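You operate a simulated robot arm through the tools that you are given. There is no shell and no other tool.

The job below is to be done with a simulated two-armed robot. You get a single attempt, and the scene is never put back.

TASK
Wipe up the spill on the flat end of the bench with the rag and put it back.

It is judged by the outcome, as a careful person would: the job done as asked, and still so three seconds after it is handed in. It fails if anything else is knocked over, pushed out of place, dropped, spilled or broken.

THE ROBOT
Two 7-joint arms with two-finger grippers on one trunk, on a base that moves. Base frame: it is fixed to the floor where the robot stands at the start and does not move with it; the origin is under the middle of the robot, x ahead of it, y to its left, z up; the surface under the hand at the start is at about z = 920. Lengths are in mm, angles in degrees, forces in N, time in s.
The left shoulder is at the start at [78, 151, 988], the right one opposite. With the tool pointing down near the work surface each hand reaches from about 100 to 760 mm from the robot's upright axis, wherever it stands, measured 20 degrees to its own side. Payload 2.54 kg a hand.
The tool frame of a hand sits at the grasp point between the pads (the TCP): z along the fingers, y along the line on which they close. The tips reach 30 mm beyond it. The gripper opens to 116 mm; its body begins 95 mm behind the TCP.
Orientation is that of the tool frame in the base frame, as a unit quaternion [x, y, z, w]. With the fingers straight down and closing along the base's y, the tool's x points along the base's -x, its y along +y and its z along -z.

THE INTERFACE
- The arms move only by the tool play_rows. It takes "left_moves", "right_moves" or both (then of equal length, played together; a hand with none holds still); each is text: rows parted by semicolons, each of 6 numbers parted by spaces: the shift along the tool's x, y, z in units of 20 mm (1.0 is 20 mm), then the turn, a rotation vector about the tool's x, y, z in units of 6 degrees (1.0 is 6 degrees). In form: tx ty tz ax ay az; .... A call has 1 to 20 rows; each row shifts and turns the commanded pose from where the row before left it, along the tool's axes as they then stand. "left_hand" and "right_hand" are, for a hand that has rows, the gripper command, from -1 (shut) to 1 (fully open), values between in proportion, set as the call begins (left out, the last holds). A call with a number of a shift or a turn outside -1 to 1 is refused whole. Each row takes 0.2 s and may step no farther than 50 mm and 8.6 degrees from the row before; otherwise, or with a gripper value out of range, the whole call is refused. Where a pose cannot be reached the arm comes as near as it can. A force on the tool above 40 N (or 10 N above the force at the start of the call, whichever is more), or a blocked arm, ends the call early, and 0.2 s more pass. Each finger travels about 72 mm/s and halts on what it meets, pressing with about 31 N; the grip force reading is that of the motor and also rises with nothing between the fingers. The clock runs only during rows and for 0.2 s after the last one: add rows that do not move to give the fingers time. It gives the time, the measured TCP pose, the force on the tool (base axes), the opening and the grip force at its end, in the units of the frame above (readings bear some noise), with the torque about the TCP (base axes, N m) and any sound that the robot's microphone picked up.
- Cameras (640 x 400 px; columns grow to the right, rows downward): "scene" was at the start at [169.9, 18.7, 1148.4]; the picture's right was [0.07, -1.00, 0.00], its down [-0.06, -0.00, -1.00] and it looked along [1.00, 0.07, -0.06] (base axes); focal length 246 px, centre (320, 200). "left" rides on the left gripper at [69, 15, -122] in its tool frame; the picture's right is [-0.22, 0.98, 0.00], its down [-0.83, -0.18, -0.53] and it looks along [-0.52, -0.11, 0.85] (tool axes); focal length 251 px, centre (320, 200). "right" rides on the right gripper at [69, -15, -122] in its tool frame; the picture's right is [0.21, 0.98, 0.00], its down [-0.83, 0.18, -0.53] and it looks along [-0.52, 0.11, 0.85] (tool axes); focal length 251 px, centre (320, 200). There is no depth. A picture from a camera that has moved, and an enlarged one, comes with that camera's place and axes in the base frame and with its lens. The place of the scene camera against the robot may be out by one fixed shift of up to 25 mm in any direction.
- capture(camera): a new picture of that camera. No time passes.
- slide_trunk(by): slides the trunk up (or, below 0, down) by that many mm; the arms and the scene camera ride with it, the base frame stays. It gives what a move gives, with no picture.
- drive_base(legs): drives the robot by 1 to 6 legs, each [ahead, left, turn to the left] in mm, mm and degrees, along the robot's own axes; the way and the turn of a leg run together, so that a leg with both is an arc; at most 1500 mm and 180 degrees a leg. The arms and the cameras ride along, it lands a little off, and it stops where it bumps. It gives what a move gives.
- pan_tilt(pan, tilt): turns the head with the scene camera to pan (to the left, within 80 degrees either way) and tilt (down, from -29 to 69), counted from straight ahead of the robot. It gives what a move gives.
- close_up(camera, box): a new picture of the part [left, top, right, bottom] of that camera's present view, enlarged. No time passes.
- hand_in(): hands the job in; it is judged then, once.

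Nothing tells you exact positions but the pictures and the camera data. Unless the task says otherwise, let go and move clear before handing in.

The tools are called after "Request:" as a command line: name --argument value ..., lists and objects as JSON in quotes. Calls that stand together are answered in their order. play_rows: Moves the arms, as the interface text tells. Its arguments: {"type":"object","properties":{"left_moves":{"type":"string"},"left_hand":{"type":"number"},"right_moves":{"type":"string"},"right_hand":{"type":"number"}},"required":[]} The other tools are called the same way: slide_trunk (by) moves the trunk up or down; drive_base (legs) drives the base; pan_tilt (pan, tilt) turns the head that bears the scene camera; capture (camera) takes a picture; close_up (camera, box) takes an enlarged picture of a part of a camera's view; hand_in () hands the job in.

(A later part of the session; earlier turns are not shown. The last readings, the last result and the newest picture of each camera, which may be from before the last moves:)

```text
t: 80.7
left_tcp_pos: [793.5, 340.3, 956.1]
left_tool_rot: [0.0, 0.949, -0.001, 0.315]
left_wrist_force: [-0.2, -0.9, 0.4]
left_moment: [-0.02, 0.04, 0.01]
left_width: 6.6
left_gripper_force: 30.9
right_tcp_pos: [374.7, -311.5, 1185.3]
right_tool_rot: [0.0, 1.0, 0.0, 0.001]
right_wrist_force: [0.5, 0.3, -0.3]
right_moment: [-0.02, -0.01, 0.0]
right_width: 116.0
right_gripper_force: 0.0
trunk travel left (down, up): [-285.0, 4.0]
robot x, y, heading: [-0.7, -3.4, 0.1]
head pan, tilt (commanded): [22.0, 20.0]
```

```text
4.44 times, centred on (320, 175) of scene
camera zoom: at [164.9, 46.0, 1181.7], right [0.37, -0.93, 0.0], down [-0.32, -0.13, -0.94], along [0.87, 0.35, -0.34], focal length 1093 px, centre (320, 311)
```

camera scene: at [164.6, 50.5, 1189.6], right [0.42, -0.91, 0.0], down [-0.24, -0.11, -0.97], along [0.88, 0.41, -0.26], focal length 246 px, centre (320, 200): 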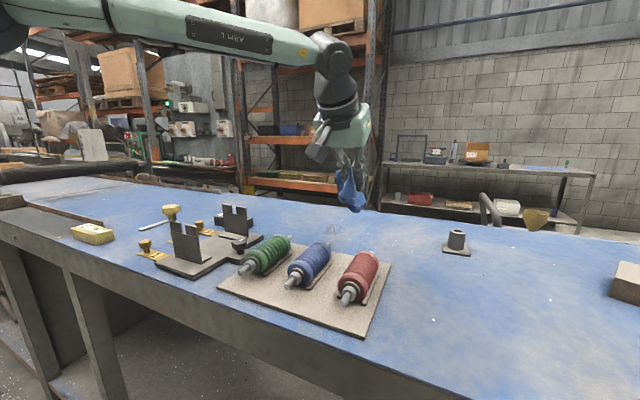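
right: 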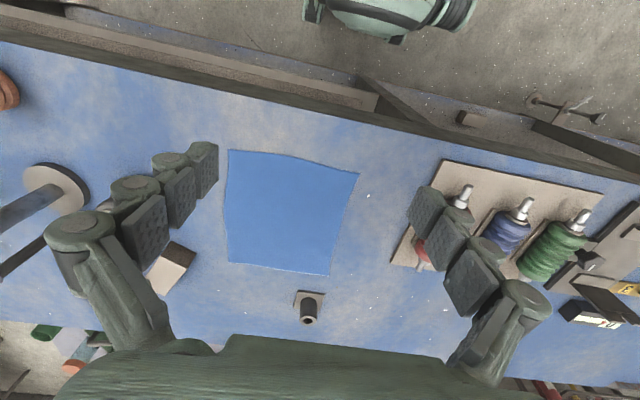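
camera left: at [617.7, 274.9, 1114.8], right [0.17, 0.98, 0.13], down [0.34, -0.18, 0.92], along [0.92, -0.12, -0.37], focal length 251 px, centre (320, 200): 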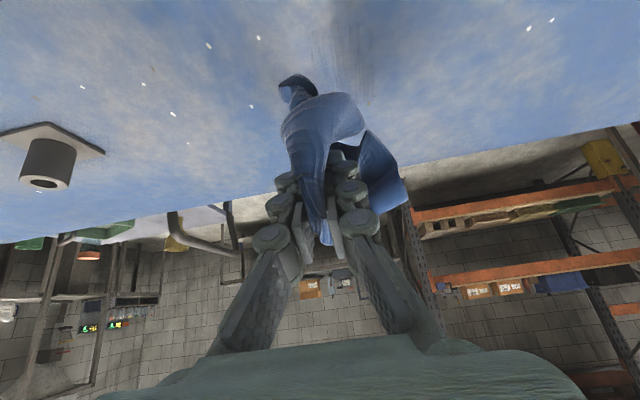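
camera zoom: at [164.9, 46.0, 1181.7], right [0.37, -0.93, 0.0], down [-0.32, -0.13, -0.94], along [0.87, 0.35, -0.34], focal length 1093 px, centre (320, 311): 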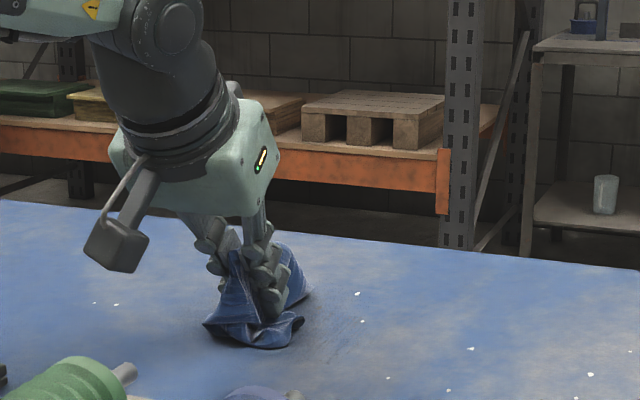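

The patch is clearly fading. I'll continue the cross strokes toward the far side.

Request:
play_rows --left_moves "-0.48 0 0.358 0 0 0;0 -0.8 0 0 0 0;0 -0.8 0 0 0 0;0 -0.8 0 0 0 0;0 -0.8 0 0 0 0;0 -0.8 0 0 0 0;-0.48 0 0.358 0 0 0;0 0.8 0 0 0 0;0 0.8 0 0 0 0;0 0.8 0 0 0 0;0 0.8 0 0 0 0;0 0.8 0 0 0 0;-0.48 0 0.358 0 0 0;0 -0.8 0 0 0 0;0 -0.8 0 0 0 0;0 -0.8 0 0 0 0;0 -0.8 0 0 0 0;0 -0.8 0 0 0 0"

Request:
play_rows --left_moves "-0.598 0 -0.802 0 0 0;-0.598 0 -0.802 0 0 0;-0.598 0 -0.802 0 0 0;-0.598 0 -0.802 0 0 0;-0.598 0 -0.802 0 0 0"

Request:
close_up --camera "scene" --box '[260, 150, 380, 225]'

Request:
close_up --camera "left" --box '[160, 0, 480, 200]'

```text
t: 84.5
left_tcp_pos: [815.8, 264.9, 959.2]
left_tool_rot: [0.001, 0.949, -0.001, 0.316]
left_wrist_force: [0.4, 0.1, 0.7]
left_moment: [0.04, 0.01, 0.01]
left_width: 6.0
left_gripper_force: 31.7
left hand out of reach, approached as far as the arm can: row 7, 17, 18
right_tcp_pos: [373.9, -310.1, 1185.9]
right_tool_rot: [0.001, 1.0, 0.001, 0.001]
right_wrist_force: [0.7, 0.1, -0.1]
right_moment: [-0.02, 0.03, 0.01]
right_width: 115.8
right_gripper_force: 0.1
trunk travel left (down, up): [-285.0, 4.0]
robot x, y, heading: [-0.9, -1.3, -0.0]
head pan, tilt (commanded): [22.0, 20.0]
```

```text
t: 85.7
left_tcp_pos: [805.8, 268.7, 1054.7]
left_tool_rot: [-0.001, 0.949, 0.0, 0.315]
left_wrist_force: [-0.3, 0.2, -1.0]
left_moment: [-0.04, -0.01, -0.03]
left_width: 6.5
left_gripper_force: 33.3
left hand out of reach, approached as far as the arm can: row 3, 5
right_tcp_pos: [373.5, -310.9, 1185.7]
right_tool_rot: [0.0, 1.0, 0.0, 0.001]
right_wrist_force: [0.6, 0.4, -0.6]
right_moment: [0.03, 0.0, -0.01]
right_width: 116.1
right_gripper_force: 0.1
trunk travel left (down, up): [-285.0, 4.0]
robot x, y, heading: [2.1, -4.5, -0.1]
head pan, tilt (commanded): [22.0, 20.0]
```

```text
5.33 times, centred on (320, 188) of scene
camera zoom: at [164.9, 45.8, 1181.7], right [0.37, -0.93, 0.0], down [-0.32, -0.13, -0.94], along [0.87, 0.35, -0.34], focal length 1312 px, centre (320, 267)
```

zoom: 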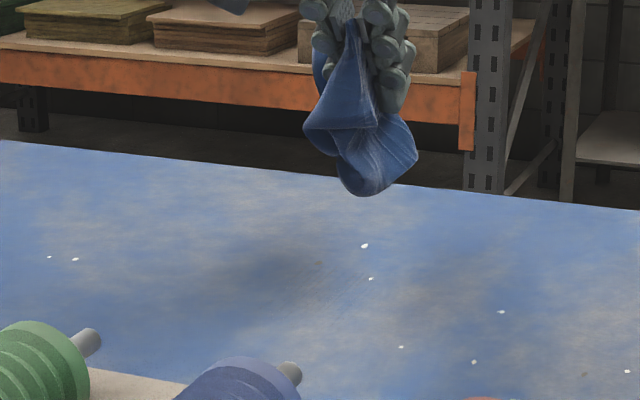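

```text
2.00 times, centred on (320, 100) of left
camera zoom: at [679.2, 284.0, 1109.0], right [0.17, 0.98, 0.13], down [0.34, -0.18, 0.92], along [0.92, -0.11, -0.37], focal length 503 px, centre (320, 400)
```

zoom: 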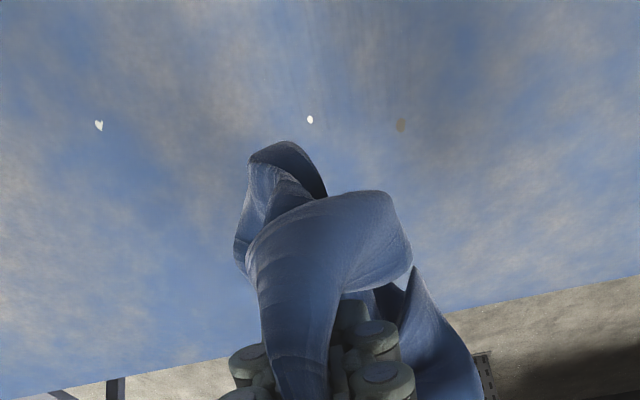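

Nearly gone; only faint streaks remain around x 790–835, y 285–330. I'll tilt a bit more for reach and give that area another set of strokes.

Request:
play_rows --left_moves "0 0 0 0 -1 0;0 0 0 0 -0.4 0;0.708 0 0.706 0 0 0;0.708 0 0.706 0 0 0;0.708 0 0.706 0 0 0;0.708 0 0.706 0 0 0;0.53 0 0.53 0 0 0;0.17 0 0.17 0 0 0"

Request:
play_rows --left_moves "-0.53 0 0.53 0 0 0;0.53 0 -0.53 0 0 0;0.53 0 -0.53 0 0 0;0.53 0 -0.53 0 0 0;0.53 0 -0.53 0 0 0;0 0.6 0 0 0 0;-0.53 0 0.53 0 0 0;-0.53 0 0.53 0 0 0;-0.53 0 0.53 0 0 0;-0.53 0 0.53 0 0 0;0 0.6 0 0 0 0;0.53 0 -0.53 0 0 0;0.53 0 -0.53 0 0 0;0.53 0 -0.53 0 0 0;0.53 0 -0.53 0 0 0;0 0.6 0 0 0 0;-0.53 0 0.53 0 0 0;-0.53 0 0.53 0 0 0;-0.53 0 0.53 0 0 0;-0.53 0 0.53 0 0 0"

Request:
play_rows --left_moves "0 0.6 0 0 0 0;0.53 0 -0.53 0 0 0;0.53 0 -0.53 0 0 0;0.53 0 -0.53 0 0 0;0.53 0 -0.53 0 0 0;0 0.6 0 0 0 0;-0.53 0 0.53 0 0 0;-0.53 0 0.53 0 0 0;-0.53 0 0.53 0 0 0;-0.53 0 0.53 0 0 0;0 -0.8 0 0 0 0;0 -0.8 0 0 0 0;0 -0.8 0 0 0 0;0 -0.8 0 0 0 0;0.53 0 -0.53 0 0 0;0 0.8 0 0 0 0;0 0.8 0 0 0 0;0 0.8 0 0 0 0;0 0.8 0 0 0 0"

```text
t: 87.5
left_tcp_pos: [806.3, 270.1, 954.8]
left_tool_rot: [0.001, 0.923, -0.001, 0.384]
left_wrist_force: [0.6, -0.1, 2.6]
left_moment: [0.03, 0.07, -0.01]
left_width: 6.7
left_gripper_force: 32.1
right_tcp_pos: [373.0, -311.4, 1185.5]
right_tool_rot: [-0.001, 1.0, 0.002, 0.001]
right_wrist_force: [-0.2, 0.7, -0.2]
right_moment: [-0.02, -0.02, -0.01]
right_width: 115.8
right_gripper_force: 0.0
trunk travel left (down, up): [-285.0, 4.0]
robot x, y, heading: [4.1, 1.5, -0.2]
head pan, tilt (commanded): [22.0, 20.0]
```

```text
t: 91.7
left_tcp_pos: [821.3, 304.4, 955.3]
left_tool_rot: [0.0, 0.924, 0.001, 0.382]
left_wrist_force: [-0.9, 0.5, 1.4]
left_moment: [0.0, 0.06, 0.01]
left_width: 6.3
left_gripper_force: 30.1
right_tcp_pos: [373.5, -311.3, 1185.7]
right_tool_rot: [0.0, 1.0, 0.0, 0.001]
right_wrist_force: [0.2, -0.2, 0.6]
right_moment: [-0.01, -0.01, 0.0]
right_width: 116.1
right_gripper_force: 0.0
trunk travel left (down, up): [-285.0, 4.0]
robot x, y, heading: [-0.4, -0.6, -0.0]
head pan, tilt (commanded): [22.0, 20.0]
```

```text
t: 95.7
left_tcp_pos: [805.7, 329.9, 955.5]
left_tool_rot: [0.0, 0.924, 0.0, 0.383]
left_wrist_force: [0.3, 0.4, 2.4]
left_moment: [0.03, 0.01, 0.02]
left_width: 6.0
left_gripper_force: 29.7
right_tcp_pos: [375.6, -311.2, 1185.9]
right_tool_rot: [0.0, 1.0, 0.0, 0.001]
right_wrist_force: [-0.3, -0.3, 0.1]
right_moment: [-0.01, 0.04, 0.02]
right_width: 116.1
right_gripper_force: 0.1
trunk travel left (down, up): [-285.0, 4.0]
robot x, y, heading: [0.1, -1.3, -0.2]
head pan, tilt (commanded): [22.0, 20.0]
```

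Now I'll lift and move the hand aside to inspect the bench without its shadow.

Request:
play_rows --left_moves "-0.707 0 -0.707 0 0 0;-0.707 0 -0.707 0 0 0;-0.707 0 -0.707 0 0 0;-0.707 0 -0.707 0 0 0;-0.707 0 -0.707 0 0 0;-0.707 0 -0.707 0 0 0;0.4 -0.5 -0.9 0 0 0;0.4 -0.5 -0.9 0 0 0;0.7 -0.8 -0.7 0 0 0;0.7 -0.8 -0.7 0 0 0;0.7 -0.8 -0.7 0 0 0;0.7 -0.8 -0.5 0 0 0;0.7 -0.8 -0.5 0 0 0"

Request:
close_up --camera "scene" --box '[260, 150, 380, 225]'

Request:
capture --camera "left"

```text
t: 98.5
left_tcp_pos: [676.2, 227.1, 1083.6]
left_tool_rot: [0.0, 0.923, -0.001, 0.384]
left_wrist_force: [0.4, -0.1, 0.2]
left_moment: [0.02, 0.01, -0.01]
left_width: 6.7
left_gripper_force: 32.2
right_tcp_pos: [374.4, -309.4, 1185.0]
right_tool_rot: [0.0, 1.0, 0.0, 0.001]
right_wrist_force: [-0.3, -0.5, 0.3]
right_moment: [0.01, 0.0, -0.02]
right_width: 115.9
right_gripper_force: 0.1
trunk travel left (down, up): [-285.0, 4.0]
robot x, y, heading: [-0.1, -0.8, -0.0]
head pan, tilt (commanded): [22.0, 20.0]
```

```text
5.33 times, centred on (320, 188) of scene
camera zoom: at [164.9, 45.7, 1181.8], right [0.37, -0.93, 0.0], down [-0.32, -0.13, -0.94], along [0.87, 0.35, -0.34], focal length 1312 px, centre (320, 267)
```

zoom: 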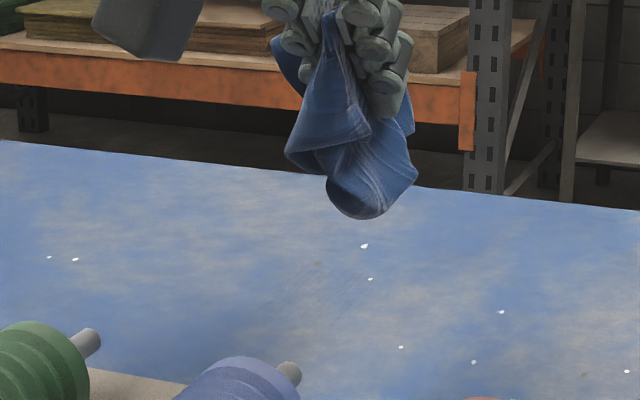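

```text
taken
camera left: at [541.7, 242.8, 1118.0], right [0.15, 0.98, 0.15], down [0.21, -0.18, 0.96], along [0.97, -0.11, -0.23], focal length 251 px, centre (320, 200)
```

left: 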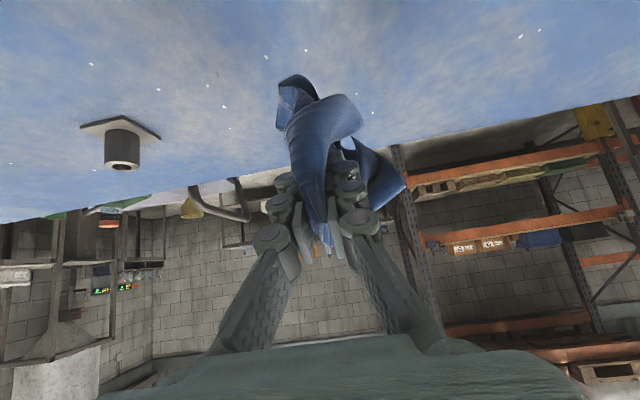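

The patch has almost disappeared. I'll enlarge that spot more to see whether any residue remains.

Request:
close_up --camera "scene" --box '[295, 185, 345, 216]'

Request:
close_up --camera "left" --box '[300, 0, 500, 125]'

```text
12.80 times, centred on (320, 200) of scene
camera zoom: at [164.9, 45.7, 1181.8], right [0.37, -0.93, 0.0], down [-0.32, -0.13, -0.94], along [0.87, 0.35, -0.34], focal length 3149 px, centre (320, 194)
```

zoom: 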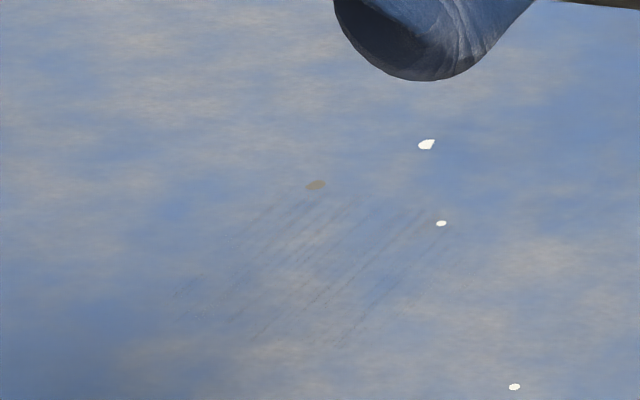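

```text
3.20 times, centred on (400, 62) of left
camera zoom: at [541.7, 242.8, 1118.0], right [0.15, 0.98, 0.15], down [0.21, -0.18, 0.96], along [0.97, -0.11, -0.23], focal length 805 px, centre (64, 640)
```

zoom: 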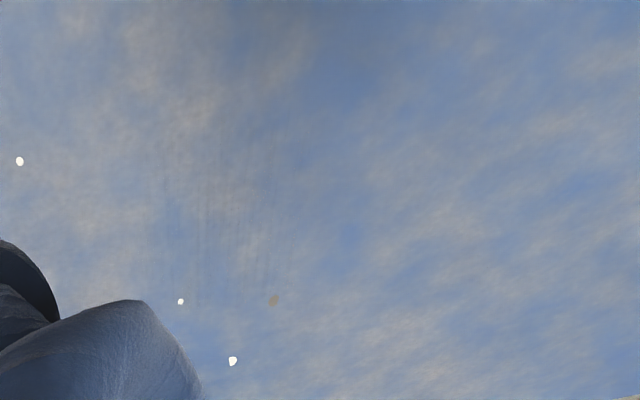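

Only very faint streaks are left over x 750–835, y 275–320. One more dense set of side-to-side strokes should finish it.

Request:
play_rows --left_moves "-0.276 0.38 0.7 0 0 0;-0.276 0.38 0.7 0 0 0;-0.276 0.38 0.7 0 0 0;-0.276 0.38 0.7 0 0 0;-0.276 0.38 0.7 0 0 0;0.67 0 0.67 0 0 0;0.67 0 0.67 0 0 0;0.67 0 0.67 0 0 0;0.67 0 0.67 0 0 0;0.6 0 0.6 0 0 0;0.1 0 0.1 0 0 0;0 0.8 0 0 0 0;0 0.8 0 0 0 0;0 0.8 0 0 0 0;0 0.8 0 0 0 0;-0.283 0 0.283 0 0 0;0 -0.8 0 0 0 0;0 -0.8 0 0 0 0;0 -0.8 0 0 0 0;0 -0.8 0 0 0 0"

Request:
play_rows --left_moves "-0.283 0 0.283 0 0 0;0 0.8 0 0 0 0;0 0.8 0 0 0 0;0 0.8 0 0 0 0;0 0.8 0 0 0 0;-0.283 0 0.283 0 0 0;0 -0.8 0 0 0 0;0 -0.8 0 0 0 0;0 -0.8 0 0 0 0;0 -0.8 0 0 0 0;-0.283 0 0.283 0 0 0;0 0.8 0 0 0 0;0 0.8 0 0 0 0;0 0.8 0 0 0 0;0 0.8 0 0 0 0;-0.283 0 0.283 0 0 0;0 -0.8 0 0 0 0;0 -0.8 0 0 0 0;0 -0.8 0 0 0 0;0 -0.8 0 0 0 0"

Request:
play_rows --left_moves "-0.283 0 0.283 0 0 0;0 0.8 0 0 0 0;0 0.8 0 0 0 0;0 0.8 0 0 0 0;0 0.8 0 0 0 0;-0.283 0 0.283 0 0 0;0 -0.8 0 0 0 0;0 -0.8 0 0 0 0;0 -0.8 0 0 0 0;0 -0.8 0 0 0 0;-0.283 0 0.283 0 0 0;0 0.8 0 0 0 0;0 0.8 0 0 0 0;0 0.8 0 0 0 0;0 0.8 0 0 0 0"

```text
t: 102.7
left_tcp_pos: [753.0, 267.2, 957.3]
left_tool_rot: [0.0, 0.924, 0.0, 0.383]
left_wrist_force: [0.1, 0.3, 0.7]
left_moment: [0.01, 0.02, 0.05]
left_width: 6.1
left_gripper_force: 31.4
right_tcp_pos: [373.1, -310.5, 1184.7]
right_tool_rot: [0.0, 1.0, 0.001, 0.001]
right_wrist_force: [-0.6, 1.0, 0.5]
right_moment: [0.02, 0.0, 0.01]
right_width: 116.2
right_gripper_force: 0.0
trunk travel left (down, up): [-285.0, 4.0]
robot x, y, heading: [-0.5, 0.6, 0.1]
head pan, tilt (commanded): [22.0, 20.0]
```

```text
t: 106.9
left_tcp_pos: [785.3, 268.7, 958.0]
left_tool_rot: [0.0, 0.924, 0.001, 0.382]
left_wrist_force: [-0.2, 0.4, 1.4]
left_moment: [0.01, 0.01, 0.0]
left_width: 6.2
left_gripper_force: 31.0
right_tcp_pos: [373.6, -311.1, 1184.9]
right_tool_rot: [0.001, 1.0, 0.001, 0.001]
right_wrist_force: [-0.6, 0.8, -0.4]
right_moment: [0.01, 0.04, -0.03]
right_width: 115.9
right_gripper_force: 0.1
trunk travel left (down, up): [-285.0, 4.0]
robot x, y, heading: [1.0, -3.6, 0.1]
head pan, tilt (commanded): [22.0, 20.0]
```

```text
t: 110.1
left_tcp_pos: [809.6, 331.4, 957.7]
left_tool_rot: [0.0, 0.924, -0.001, 0.383]
left_wrist_force: [0.5, -0.7, 1.4]
left_moment: [-0.02, 0.04, 0.01]
left_width: 6.3
left_gripper_force: 31.5
right_tcp_pos: [374.3, -310.8, 1184.9]
right_tool_rot: [0.001, 1.0, 0.001, 0.001]
right_wrist_force: [-0.2, 0.2, 0.8]
right_moment: [0.02, 0.01, 0.01]
right_width: 115.8
right_gripper_force: 0.0
trunk travel left (down, up): [-285.0, 4.0]
robot x, y, heading: [2.4, 3.1, 0.0]
head pan, tilt (commanded): [22.0, 20.0]
```

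Two more strokes at the far edge with slightly more pressure, then I'll lift and inspect again.

Request:
play_rows --left_moves "-0.23 0 0.42 0 0 0;0 -0.8 0 0 0 0;0 -0.8 0 0 0 0;0 -0.8 0 0 0 0;0 -0.8 0 0 0 0;-0.18 0 0.18 0 0 0;0 0.8 0 0 0 0;0 0.8 0 0 0 0;0 0.8 0 0 0 0;0.53 -0.3 -0.53 0 0 0;0.53 -0.3 -0.53 0 0 0;0.53 -0.3 -0.53 0 0 0;0.53 -0.3 -0.53 0 0 0;0.4 -0.3 -0.4 0 0 0;-0.53 0 0.53 0 0 0;-0.53 0 0.53 0 0 0;-0.53 0 0.53 0 0 0;-0.53 0 0.53 0 0 0"

Request:
play_rows --left_moves "-0.707 0 -0.707 0 0 0;-0.707 0 -0.707 0 0 0;-0.707 0 -0.707 0 0 0;-0.707 0 -0.707 0 0 0;-0.707 0 -0.707 0 0 0;-0.707 0 -0.707 0 0 0;0.4 -0.5 -0.9 0 0 0;0.4 -0.5 -0.9 0 0 0;0.7 -0.6 -0.7 0 0 0;0.7 -0.6 -0.7 0 0 0;0.7 -0.6 -0.7 0 0 0;0.7 -0.6 -0.5 0 0 0;0.7 -0.6 -0.5 0 0 0"

Request:
close_up --camera "scene" --box '[260, 150, 380, 225]'

Request:
close_up --camera "scene" --box '[295, 185, 345, 216]'

Request:
capture --camera "left"

```text
t: 113.9
left_tcp_pos: [811.7, 286.7, 954.3]
left_tool_rot: [0.0, 0.923, -0.001, 0.384]
left_wrist_force: [-0.3, -0.2, 2.4]
left_moment: [0.01, 0.06, 0.02]
left_width: 6.1
left_gripper_force: 31.3
right_tcp_pos: [374.0, -312.7, 1185.6]
right_tool_rot: [0.0, 1.0, 0.001, 0.001]
right_wrist_force: [-0.1, 0.0, 0.0]
right_moment: [-0.03, 0.04, -0.02]
right_width: 116.0
right_gripper_force: 0.1
trunk travel left (down, up): [-285.0, 4.0]
robot x, y, heading: [3.5, -1.0, 0.3]
head pan, tilt (commanded): [22.0, 20.0]
```

```text
t: 116.7
left_tcp_pos: [683.4, 205.9, 1082.9]
left_tool_rot: [0.0, 0.924, -0.001, 0.383]
left_wrist_force: [-0.2, -1.0, 0.2]
left_moment: [0.05, -0.04, -0.01]
left_width: 6.5
left_gripper_force: 31.5
right_tcp_pos: [373.5, -310.5, 1186.6]
right_tool_rot: [0.0, 1.0, 0.001, 0.0]
right_wrist_force: [-0.2, 0.6, 1.0]
right_moment: [-0.02, -0.05, 0.03]
right_width: 115.9
right_gripper_force: 0.0
trunk travel left (down, up): [-285.0, 4.0]
robot x, y, heading: [4.0, -1.9, 0.0]
head pan, tilt (commanded): [22.0, 20.0]
```

```text
5.33 times, centred on (320, 188) of scene
camera zoom: at [164.9, 45.7, 1181.8], right [0.37, -0.93, 0.0], down [-0.32, -0.13, -0.94], along [0.87, 0.35, -0.34], focal length 1312 px, centre (320, 267)
```

zoom: 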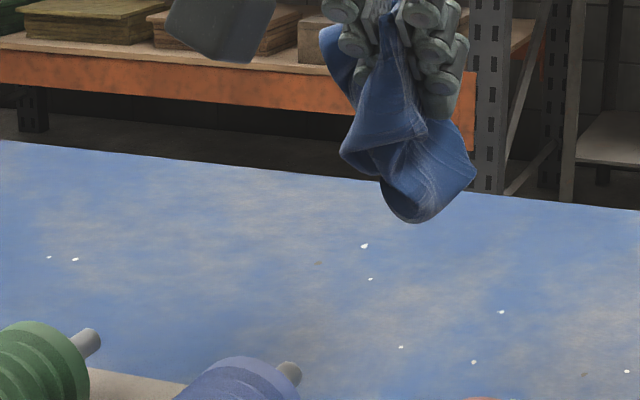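

```text
12.80 times, centred on (320, 200) of scene
camera zoom: at [164.9, 45.7, 1181.8], right [0.37, -0.93, 0.0], down [-0.32, -0.13, -0.94], along [0.87, 0.35, -0.34], focal length 3149 px, centre (320, 194)
```

zoom: 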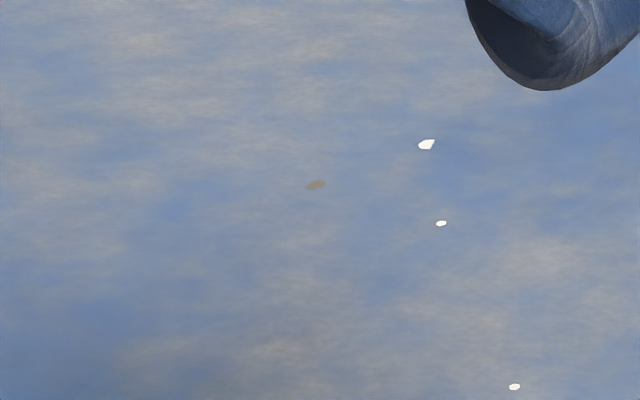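

```text
taken
camera left: at [548.4, 220.1, 1117.7], right [0.15, 0.98, 0.15], down [0.21, -0.18, 0.96], along [0.97, -0.11, -0.23], focal length 251 px, centre (320, 200)
```

left: 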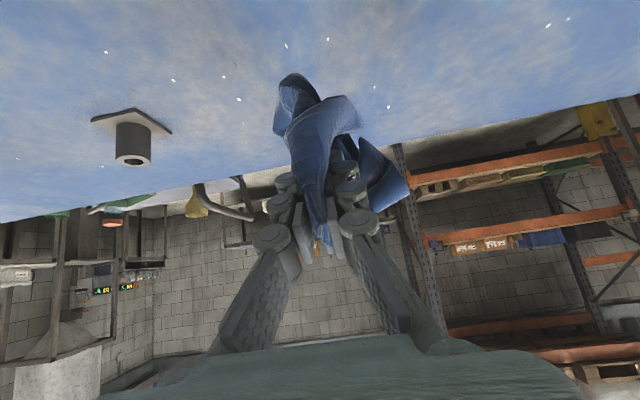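

The spill is completely gone. Now I'll retract with the rag at a safe height, back off and drive right so I can return it to its place (centre about (598, −110)).

Request:
play_rows --left_moves "0.195 -0.2 -0.707 0 0 0;0.195 -0.2 -0.707 0 0 0;0.195 -0.2 -0.707 0 0 0;0.195 -0.2 -0.707 0 0 0"

Request:
drive_base --legs '[[-40, 0, 0], [0, -300, 0]]'

Request:
pan_tilt --pan 18 --tilt 30

Request:
capture --camera "scene"

Request:
capture --camera "left"

```text
t: 117.7
left_tcp_pos: [632.3, 190.4, 1112.4]
left_tool_rot: [-0.001, 0.924, 0.0, 0.384]
left_wrist_force: [-0.4, 0.5, -0.1]
left_moment: [0.02, 0.02, -0.01]
left_width: 5.9
left_gripper_force: 30.1
right_tcp_pos: [373.7, -311.1, 1183.8]
right_tool_rot: [0.0, 1.0, 0.001, 0.0]
right_wrist_force: [-0.6, 0.1, -0.6]
right_moment: [-0.03, -0.03, -0.03]
right_width: 116.3
right_gripper_force: 0.0
trunk travel left (down, up): [-285.0, 4.0]
robot x, y, heading: [-4.9, 1.4, -0.1]
head pan, tilt (commanded): [22.0, 20.0]
```

```text
t: 121.5
left_tcp_pos: [592.4, -101.2, 1111.9]
left_tool_rot: [0.001, 0.924, -0.002, 0.382]
left_wrist_force: [-0.4, 0.6, -1.0]
left_moment: [0.05, 0.03, 0.02]
left_width: 6.1
left_gripper_force: 30.5
right_tcp_pos: [331.9, -601.1, 1184.8]
right_tool_rot: [0.002, 1.0, 0.0, 0.0]
right_wrist_force: [0.2, -1.0, 0.7]
right_moment: [-0.03, 0.0, -0.02]
right_width: 115.9
right_gripper_force: 0.0
trunk travel left (down, up): [-285.0, 4.0]
robot x, y, heading: [-39.4, -288.0, -0.3]
head pan, tilt (commanded): [22.0, 20.0]
```

```text
t: 122.2
left_tcp_pos: [592.3, -100.0, 1112.3]
left_tool_rot: [0.002, 0.924, -0.002, 0.383]
left_wrist_force: [-0.9, 0.3, -0.6]
left_moment: [0.0, -0.01, -0.01]
left_width: 6.4
left_gripper_force: 30.9
right_tcp_pos: [332.9, -601.0, 1185.8]
right_tool_rot: [0.001, 1.0, 0.0, 0.002]
right_wrist_force: [0.5, -2.1, 0.2]
right_moment: [-0.03, 0.0, 0.02]
right_width: 115.9
right_gripper_force: 0.0
trunk travel left (down, up): [-285.0, 4.0]
robot x, y, heading: [-39.6, -289.2, 0.2]
head pan, tilt (commanded): [18.0, 30.0]
```

```text
taken
camera scene: at [124.3, -250.9, 1165.7], right [0.31, -0.95, 0.0], down [-0.48, -0.15, -0.87], along [0.82, 0.27, -0.5], focal length 246 px, centre (320, 200)
```

scene: 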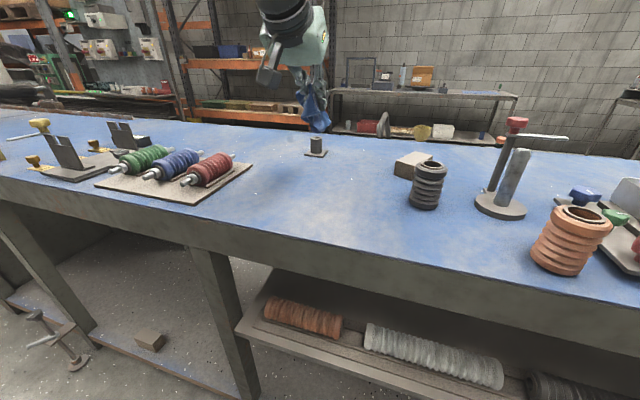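

```text
taken
camera left: at [458.6, -85.6, 1146.8], right [0.15, 0.98, 0.15], down [0.21, -0.18, 0.96], along [0.97, -0.12, -0.23], focal length 251 px, centre (320, 200)
```

left: 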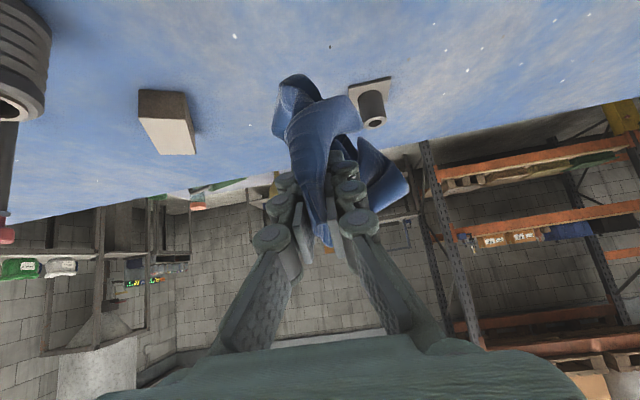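

The rag is above its original place. I'll straighten the hand while lowering it gently onto the bench there.

Request:
play_rows --left_moves "0.707 -0.06 0.707 0 1 0;0.629 -0.06 0.777 0 1 0;0.545 -0.06 0.839 0 1 0;0.454 -0.06 0.891 0 1 0;0.358 -0.06 0.934 0 1 0;0.181 -0.06 0.676 0 0 0;0.181 -0.06 0.676 0 0 0;0.181 -0.06 0.676 0 0 0"

Request:
close_up --camera "scene" --box '[220, 80, 420, 230]'

Request:
capture --camera "left"

```text
t: 124.0
left_tcp_pos: [593.8, -110.0, 970.5]
left_tool_rot: [0.001, 0.991, -0.001, 0.131]
left_wrist_force: [0.2, 0.9, 0.3]
left_moment: [0.05, 0.03, 0.01]
left_width: 5.9
left_gripper_force: 30.6
right_tcp_pos: [333.0, -601.9, 1185.4]
right_tool_rot: [0.001, 1.0, 0.001, 0.0]
right_wrist_force: [0.7, -0.8, -0.2]
right_moment: [-0.03, 0.0, -0.01]
right_width: 116.3
right_gripper_force: 0.1
trunk travel left (down, up): [-285.0, 4.0]
robot x, y, heading: [-42.3, -290.3, -0.3]
head pan, tilt (commanded): [18.0, 30.0]
```

```text
2.67 times, centred on (320, 155) of scene
camera zoom: at [124.4, -250.9, 1165.7], right [0.31, -0.95, 0.0], down [-0.48, -0.15, -0.87], along [0.82, 0.27, -0.5], focal length 656 px, centre (320, 320)
```

zoom: 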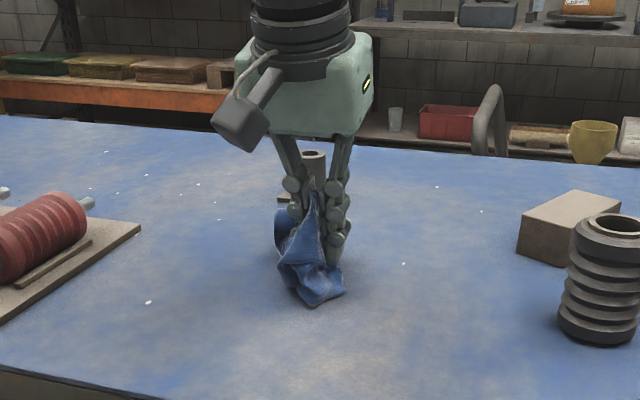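

```text
taken
camera left: at [495.2, -95.0, 1068.1], right [0.21, 0.98, 0.05], down [0.66, -0.18, 0.73], along [0.72, -0.12, -0.68], focal length 251 px, centre (320, 200)
```

left: 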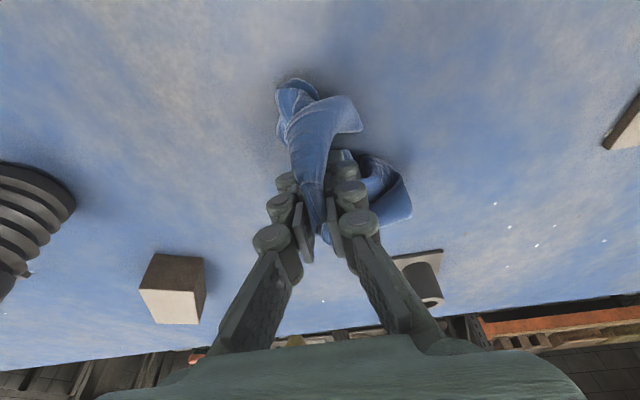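

The bundle is touching the bench. I'll lower a touch more, open the fingers fully, and look at how it settles.

Request:
play_rows --left_moves "0.09 0 0.34 0 0 0;0.04 0 0.15 0 0 0"

Request:
play_rows --left_moves "0 0 0 0 0 0;0 0 0 0 0 0;0 0 0 0 0 0;0 0 0 0 0 0;0 0 0 0 0 0" --left_hand 1

Request:
capture --camera "left"

Request:
close_up --camera "scene" --box '[220, 80, 420, 230]'

```text
t: 124.6
left_tcp_pos: [593.8, -109.7, 961.7]
left_tool_rot: [0.001, 0.991, -0.001, 0.132]
left_wrist_force: [0.2, 0.6, 3.7]
left_moment: [0.03, -0.05, 0.04]
left_width: 6.1
left_gripper_force: 30.7
right_tcp_pos: [332.4, -601.5, 1186.1]
right_tool_rot: [0.001, 1.0, 0.0, 0.001]
right_wrist_force: [-0.5, 0.4, 0.5]
right_moment: [0.01, 0.0, 0.01]
right_width: 116.2
right_gripper_force: 0.0
trunk travel left (down, up): [-285.0, 4.0]
robot x, y, heading: [-39.9, -292.1, -0.3]
head pan, tilt (commanded): [18.0, 30.0]
```

```text
t: 125.8
left_tcp_pos: [593.9, -110.0, 960.2]
left_tool_rot: [0.001, 0.991, -0.001, 0.13]
left_wrist_force: [0.0, 0.5, -0.3]
left_moment: [0.02, -0.05, 0.03]
left_width: 115.7
left_gripper_force: 0.0
right_tcp_pos: [334.0, -601.7, 1184.9]
right_tool_rot: [0.002, 1.0, 0.0, 0.001]
right_wrist_force: [-0.3, -0.3, -0.5]
right_moment: [-0.02, 0.0, 0.02]
right_width: 116.1
right_gripper_force: 0.1
trunk travel left (down, up): [-285.0, 4.0]
robot x, y, heading: [-39.8, -292.1, -0.1]
head pan, tilt (commanded): [18.0, 30.0]
```

```text
taken
camera left: at [495.8, -95.4, 1057.9], right [0.21, 0.98, 0.05], down [0.66, -0.18, 0.73], along [0.72, -0.12, -0.68], focal length 251 px, centre (320, 200)
```

left: 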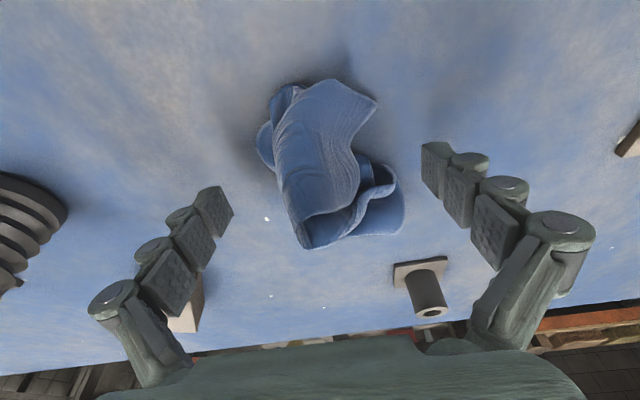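

```text
2.67 times, centred on (320, 155) of scene
camera zoom: at [124.3, -250.9, 1165.6], right [0.31, -0.95, 0.0], down [-0.48, -0.15, -0.87], along [0.82, 0.27, -0.5], focal length 656 px, centre (320, 320)
```

zoom: 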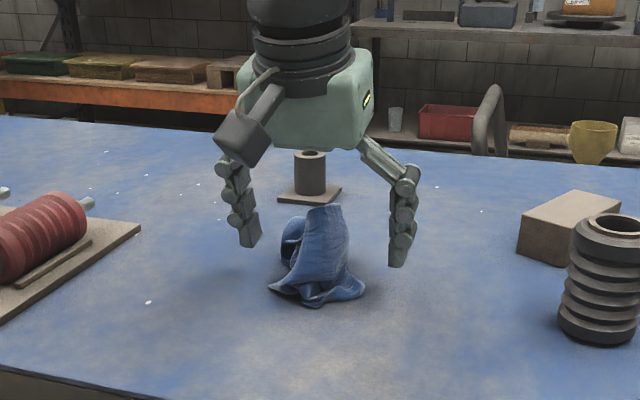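

The rag is released at its old place (centre about (600, −108)) but crumpled. I'll raise the open hand clear and look closely to decide how to spread it out.

Request:
play_rows --left_moves "-0.259 0 -0.966 0 0 0;-0.259 0 -0.966 0 0 0;-0.259 0 -0.966 0 0 0;-0.259 0 -0.966 0 0 0"

Request:
close_up --camera "left" --box '[220, 20, 460, 170]'

Request:
close_up --camera "scene" --box '[280, 130, 380, 205]'

```text
t: 126.8
left_tcp_pos: [592.0, -110.4, 1041.3]
left_tool_rot: [0.002, 0.991, -0.001, 0.131]
left_wrist_force: [-0.2, 0.8, -0.4]
left_moment: [0.01, 0.04, 0.02]
left_width: 116.2
left_gripper_force: 0.1
right_tcp_pos: [333.7, -601.7, 1184.9]
right_tool_rot: [0.001, 1.0, 0.0, 0.0]
right_wrist_force: [-0.3, -0.4, -0.2]
right_moment: [-0.01, 0.0, 0.0]
right_width: 116.0
right_gripper_force: 0.1
trunk travel left (down, up): [-285.0, 4.0]
robot x, y, heading: [-41.4, -292.1, -0.1]
head pan, tilt (commanded): [18.0, 30.0]
```

```text
2.67 times, centred on (340, 95) of left
camera zoom: at [494.4, -95.4, 1138.3], right [0.21, 0.98, 0.06], down [0.66, -0.18, 0.73], along [0.72, -0.12, -0.68], focal length 670 px, centre (267, 480)
```

zoom: 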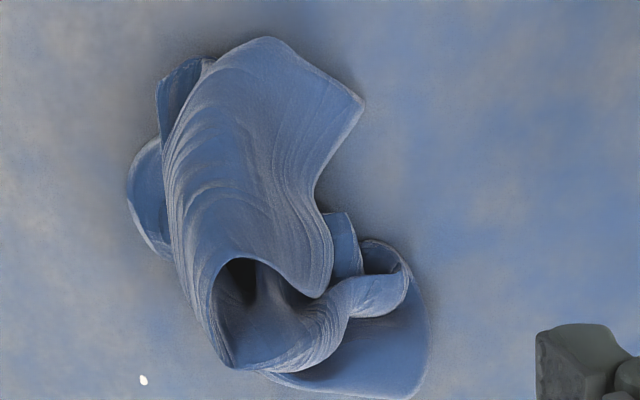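

```text
5.33 times, centred on (330, 168) of scene
camera zoom: at [124.2, -251.0, 1165.7], right [0.31, -0.95, 0.0], down [-0.48, -0.15, -0.87], along [0.82, 0.27, -0.5], focal length 1312 px, centre (267, 373)
```

zoom: 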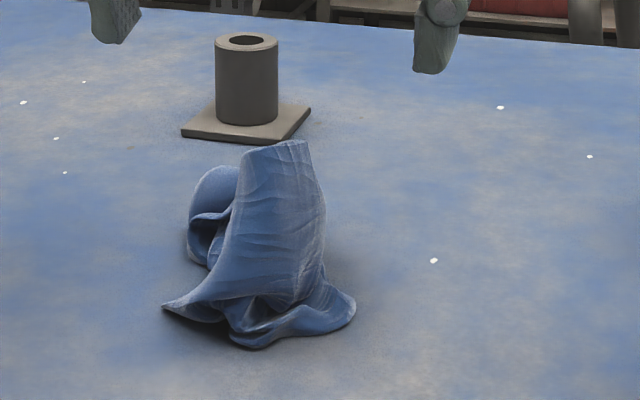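

The rag stands as a small cone, peak near (583, −103, 985). I'll take only its top in the fingers and lift so it unfurls, then lay it out by drawing it along the bench.

Request:
play_rows --left_moves "0.34 0.0875 0.595 0 0 0;0.34 0.0875 0.595 0 0 0;0.34 0.0875 0.595 0 0 0;0.34 0.0875 0.595 0 0 0"

Request:
play_rows --left_moves "0 0 0 0 0 0;0 0 0 0 0 0;0 0 0 0 0 0;0 0 0 0 0 0;0 0 0 0 0 0;0 0 0 0 0 0" --left_hand -1

Request:
close_up --camera "scene" --box '[260, 110, 380, 200]'

Request:
close_up --camera "left" --box '[200, 20, 440, 220]'

```text
t: 127.8
left_tcp_pos: [580.4, -101.3, 986.9]
left_tool_rot: [0.003, 0.991, -0.002, 0.132]
left_wrist_force: [-0.4, -0.2, -1.1]
left_moment: [0.04, -0.01, -0.01]
left_width: 116.0
left_gripper_force: 0.1
right_tcp_pos: [333.0, -601.0, 1185.2]
right_tool_rot: [0.002, 1.0, 0.0, 0.0]
right_wrist_force: [-0.2, -0.7, -0.3]
right_moment: [-0.02, -0.02, 0.0]
right_width: 116.0
right_gripper_force: 0.0
trunk travel left (down, up): [-285.0, 4.0]
robot x, y, heading: [-37.2, -289.0, -0.2]
head pan, tilt (commanded): [18.0, 30.0]
```

```text
t: 129.2
left_tcp_pos: [580.0, -102.2, 985.5]
left_tool_rot: [0.002, 0.991, -0.001, 0.13]
left_wrist_force: [0.0, 0.8, 1.5]
left_moment: [-0.01, 0.02, 0.01]
left_width: 2.7
left_gripper_force: 29.2
right_tcp_pos: [332.8, -601.1, 1185.8]
right_tool_rot: [0.002, 1.0, 0.0, 0.0]
right_wrist_force: [-0.1, -0.9, 0.7]
right_moment: [0.02, 0.0, 0.02]
right_width: 116.0
right_gripper_force: 0.0
trunk travel left (down, up): [-285.0, 4.0]
robot x, y, heading: [-40.1, -292.9, -0.2]
head pan, tilt (commanded): [18.0, 30.0]
```

```text
4.44 times, centred on (320, 155) of scene
camera zoom: at [124.3, -251.0, 1165.7], right [0.31, -0.95, 0.0], down [-0.48, -0.15, -0.87], along [0.82, 0.27, -0.5], focal length 1093 px, centre (320, 400)
```

zoom: 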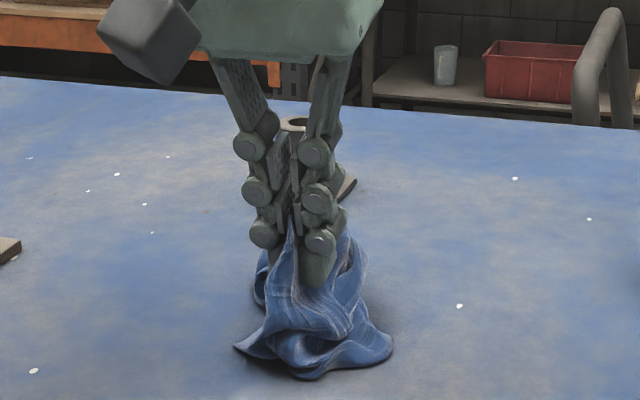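

```text
2.00 times, centred on (320, 120) of left
camera zoom: at [481.7, -87.5, 1083.8], right [0.21, 0.98, 0.05], down [0.66, -0.18, 0.73], along [0.72, -0.12, -0.68], focal length 503 px, centre (320, 360)
```

zoom: 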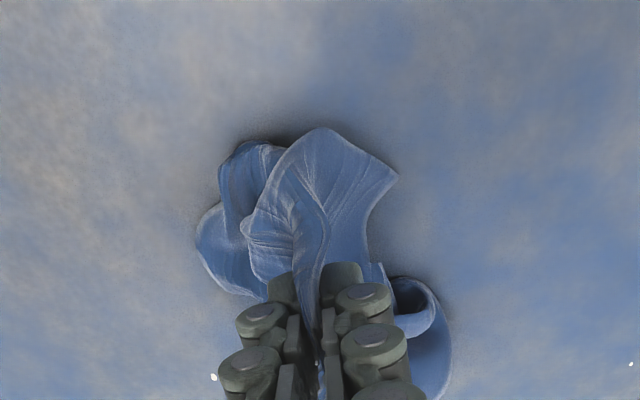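

A thinner part is gripped. I'll lift it slowly so it can unfurl.

Request:
play_rows --left_moves "-0.129 0 -0.483 0 -0.4 0;-0.15 0 -0.477 0 -0.4 0;-0.169 0 -0.47 0 -0.4 0;-0.189 0 -0.463 0 -0.4 0;-0.208 0 -0.455 0 -0.4 0;-0.227 0 -0.446 0 -0.4 0;-0.245 0 -0.436 0 -0.4 0;-0.263 0 -0.425 0 -0.4 0;-0.281 0 -0.414 0 -0.4 0;-0.3 0 -0.4 0 0 0;-0.3 0 -0.4 0 0 0;-0.3 0 -0.4 0 0 0"

Request:
close_up --camera "scene" --box '[220, 60, 420, 210]'

Request:
capture --camera "left"

```text
t: 131.8
left_tcp_pos: [579.1, -103.4, 1108.7]
left_tool_rot: [0.001, 0.949, -0.001, 0.315]
left_wrist_force: [-0.5, 1.4, -0.1]
left_moment: [-0.05, -0.01, -0.05]
left_width: 4.8
left_gripper_force: 28.1
right_tcp_pos: [331.8, -600.8, 1185.7]
right_tool_rot: [0.001, 1.0, 0.0, 0.001]
right_wrist_force: [-0.4, 0.6, 0.2]
right_moment: [-0.01, -0.03, 0.0]
right_width: 116.0
right_gripper_force: 0.1
trunk travel left (down, up): [-285.0, 4.0]
robot x, y, heading: [-40.2, -289.6, -0.1]
head pan, tilt (commanded): [18.0, 30.0]
```

```text
2.67 times, centred on (320, 135) of scene
camera zoom: at [124.0, -250.9, 1165.7], right [0.31, -0.95, 0.0], down [-0.48, -0.15, -0.87], along [0.82, 0.27, -0.5], focal length 656 px, centre (320, 373)
```

zoom: 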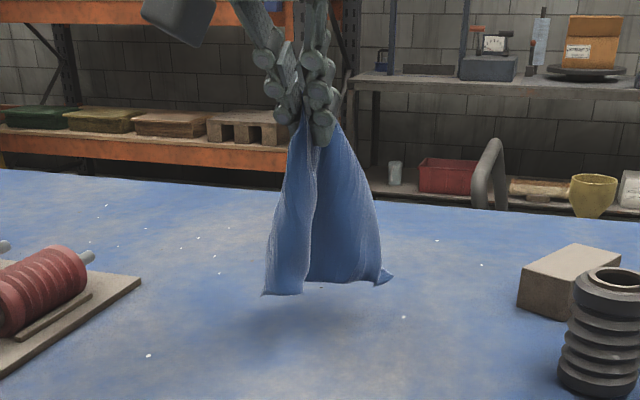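

```text
taken
camera left: at [451.1, -88.6, 1162.0], right [0.17, 0.98, 0.13], down [0.34, -0.18, 0.92], along [0.92, -0.12, -0.37], focal length 251 px, centre (320, 200)
```

left: 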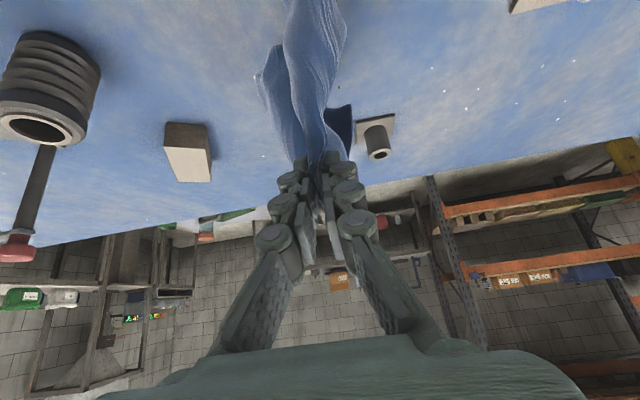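

The rag has unfurled nicely, hanging from near its middle. I'll lower it straight down on its place while straightening the hand, so it settles more openly.

Request:
play_rows --left_moves "0.307 -0.03 0.52 0 0.5 0;0.279 -0.03 0.535 0 0.5 0;0.25 -0.03 0.549 0 0.5 0;0.221 -0.03 0.561 0 0.5 0;0.192 -0.03 0.572 0 0.5 0;0.161 -0.03 0.58 0 0.5 0;0.131 -0.03 0.589 0 0.5 0;0.1 -0.03 0.595 0 0.5 0;0.069 -0.03 0.6 0 0 0;0.069 -0.03 0.6 0 0 0"

Request:
close_up --camera "scene" --box '[220, 60, 420, 210]'

Request:
capture --camera "left"

```text
t: 134.0
left_tcp_pos: [592.6, -109.9, 985.9]
left_tool_rot: [0.002, 0.994, -0.001, 0.111]
left_wrist_force: [0.4, -0.9, 0.8]
left_moment: [0.01, 0.02, 0.0]
left_width: 6.4
left_gripper_force: 29.9
right_tcp_pos: [333.7, -601.5, 1186.1]
right_tool_rot: [0.002, 1.0, 0.0, 0.001]
right_wrist_force: [0.4, -0.1, 0.3]
right_moment: [0.01, 0.03, 0.0]
right_width: 116.2
right_gripper_force: 0.0
trunk travel left (down, up): [-285.0, 4.0]
robot x, y, heading: [-40.6, -287.3, -0.1]
head pan, tilt (commanded): [18.0, 30.0]
```

```text
2.67 times, centred on (320, 135) of scene
camera zoom: at [124.4, -251.0, 1165.6], right [0.31, -0.95, 0.0], down [-0.48, -0.15, -0.87], along [0.82, 0.27, -0.5], focal length 656 px, centre (320, 373)
```

zoom: 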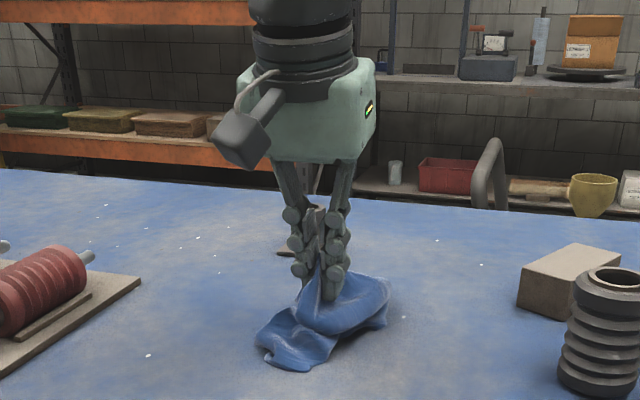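

```text
taken
camera left: at [499.1, -94.9, 1087.8], right [0.21, 0.98, 0.05], down [0.69, -0.18, 0.7], along [0.69, -0.12, -0.71], focal length 251 px, centre (320, 200)
```

left: 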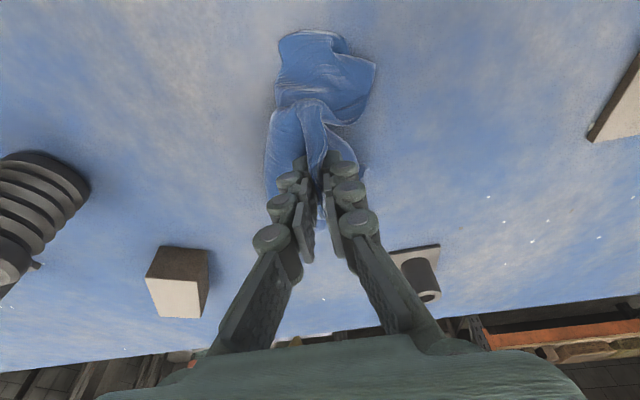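

The cloth is settling with a wider footprint. I'll lower to light contact and then open the fingers while pressing gently, which should spread it sideways.

Request:
play_rows --left_moves "0.1 0 0.6 0 0 0;0.1 0 0.5 0 0 0;0.05 0 0.25 0 0 0"

Request:
play_rows --left_moves "0 0 0.05 0 0 0;0 0 0 0 0 0;0 0 0 0 0 0;0 0 0 0 0 0;0 0 0 0 0 0" --left_hand 1

Request:
close_up --camera "scene" --box '[220, 60, 420, 210]'

Request:
capture --camera "left"

```text
t: 134.8
left_tcp_pos: [593.4, -109.4, 959.3]
left_tool_rot: [0.002, 0.994, -0.001, 0.111]
left_wrist_force: [1.0, 0.1, 1.4]
left_moment: [0.08, 0.01, 0.0]
left_width: 5.2
left_gripper_force: 39.3
right_tcp_pos: [332.0, -601.2, 1185.2]
right_tool_rot: [0.002, 1.0, 0.001, 0.001]
right_wrist_force: [0.0, 0.5, 0.7]
right_moment: [0.02, -0.01, -0.01]
right_width: 116.2
right_gripper_force: 0.0
trunk travel left (down, up): [-285.0, 4.0]
robot x, y, heading: [-42.7, -290.4, 0.0]
head pan, tilt (commanded): [18.0, 30.0]
```

```text
t: 136.0
left_tcp_pos: [594.0, -108.8, 958.6]
left_tool_rot: [0.003, 0.994, -0.002, 0.11]
left_wrist_force: [-0.2, -0.2, 0.6]
left_moment: [0.0, 0.0, -0.01]
left_width: 115.9
left_gripper_force: 0.1
right_tcp_pos: [332.8, -601.4, 1185.7]
right_tool_rot: [0.002, 1.0, -0.001, 0.0]
right_wrist_force: [-0.9, 0.7, 0.1]
right_moment: [0.01, 0.02, 0.02]
right_width: 116.0
right_gripper_force: 0.0
trunk travel left (down, up): [-285.0, 4.0]
robot x, y, heading: [-38.2, -291.8, -0.1]
head pan, tilt (commanded): [18.0, 30.0]
```

```text
2.67 times, centred on (320, 135) of scene
camera zoom: at [124.3, -250.9, 1165.6], right [0.31, -0.95, 0.0], down [-0.48, -0.15, -0.87], along [0.82, 0.27, -0.5], focal length 656 px, centre (320, 373)
```

zoom: 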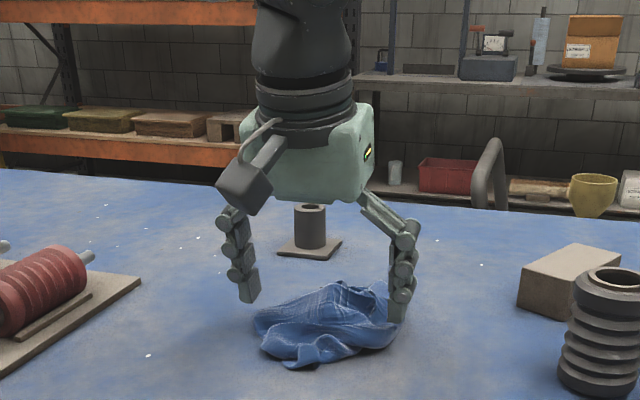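

```text
taken
camera left: at [500.3, -94.7, 1059.8], right [0.21, 0.98, 0.05], down [0.69, -0.18, 0.7], along [0.69, -0.12, -0.71], focal length 251 px, centre (320, 200)
```

left: 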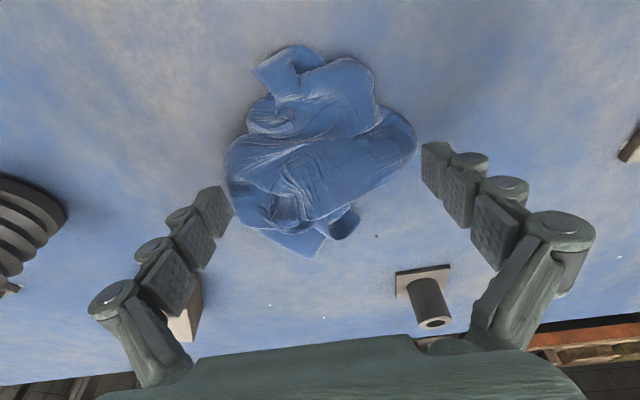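

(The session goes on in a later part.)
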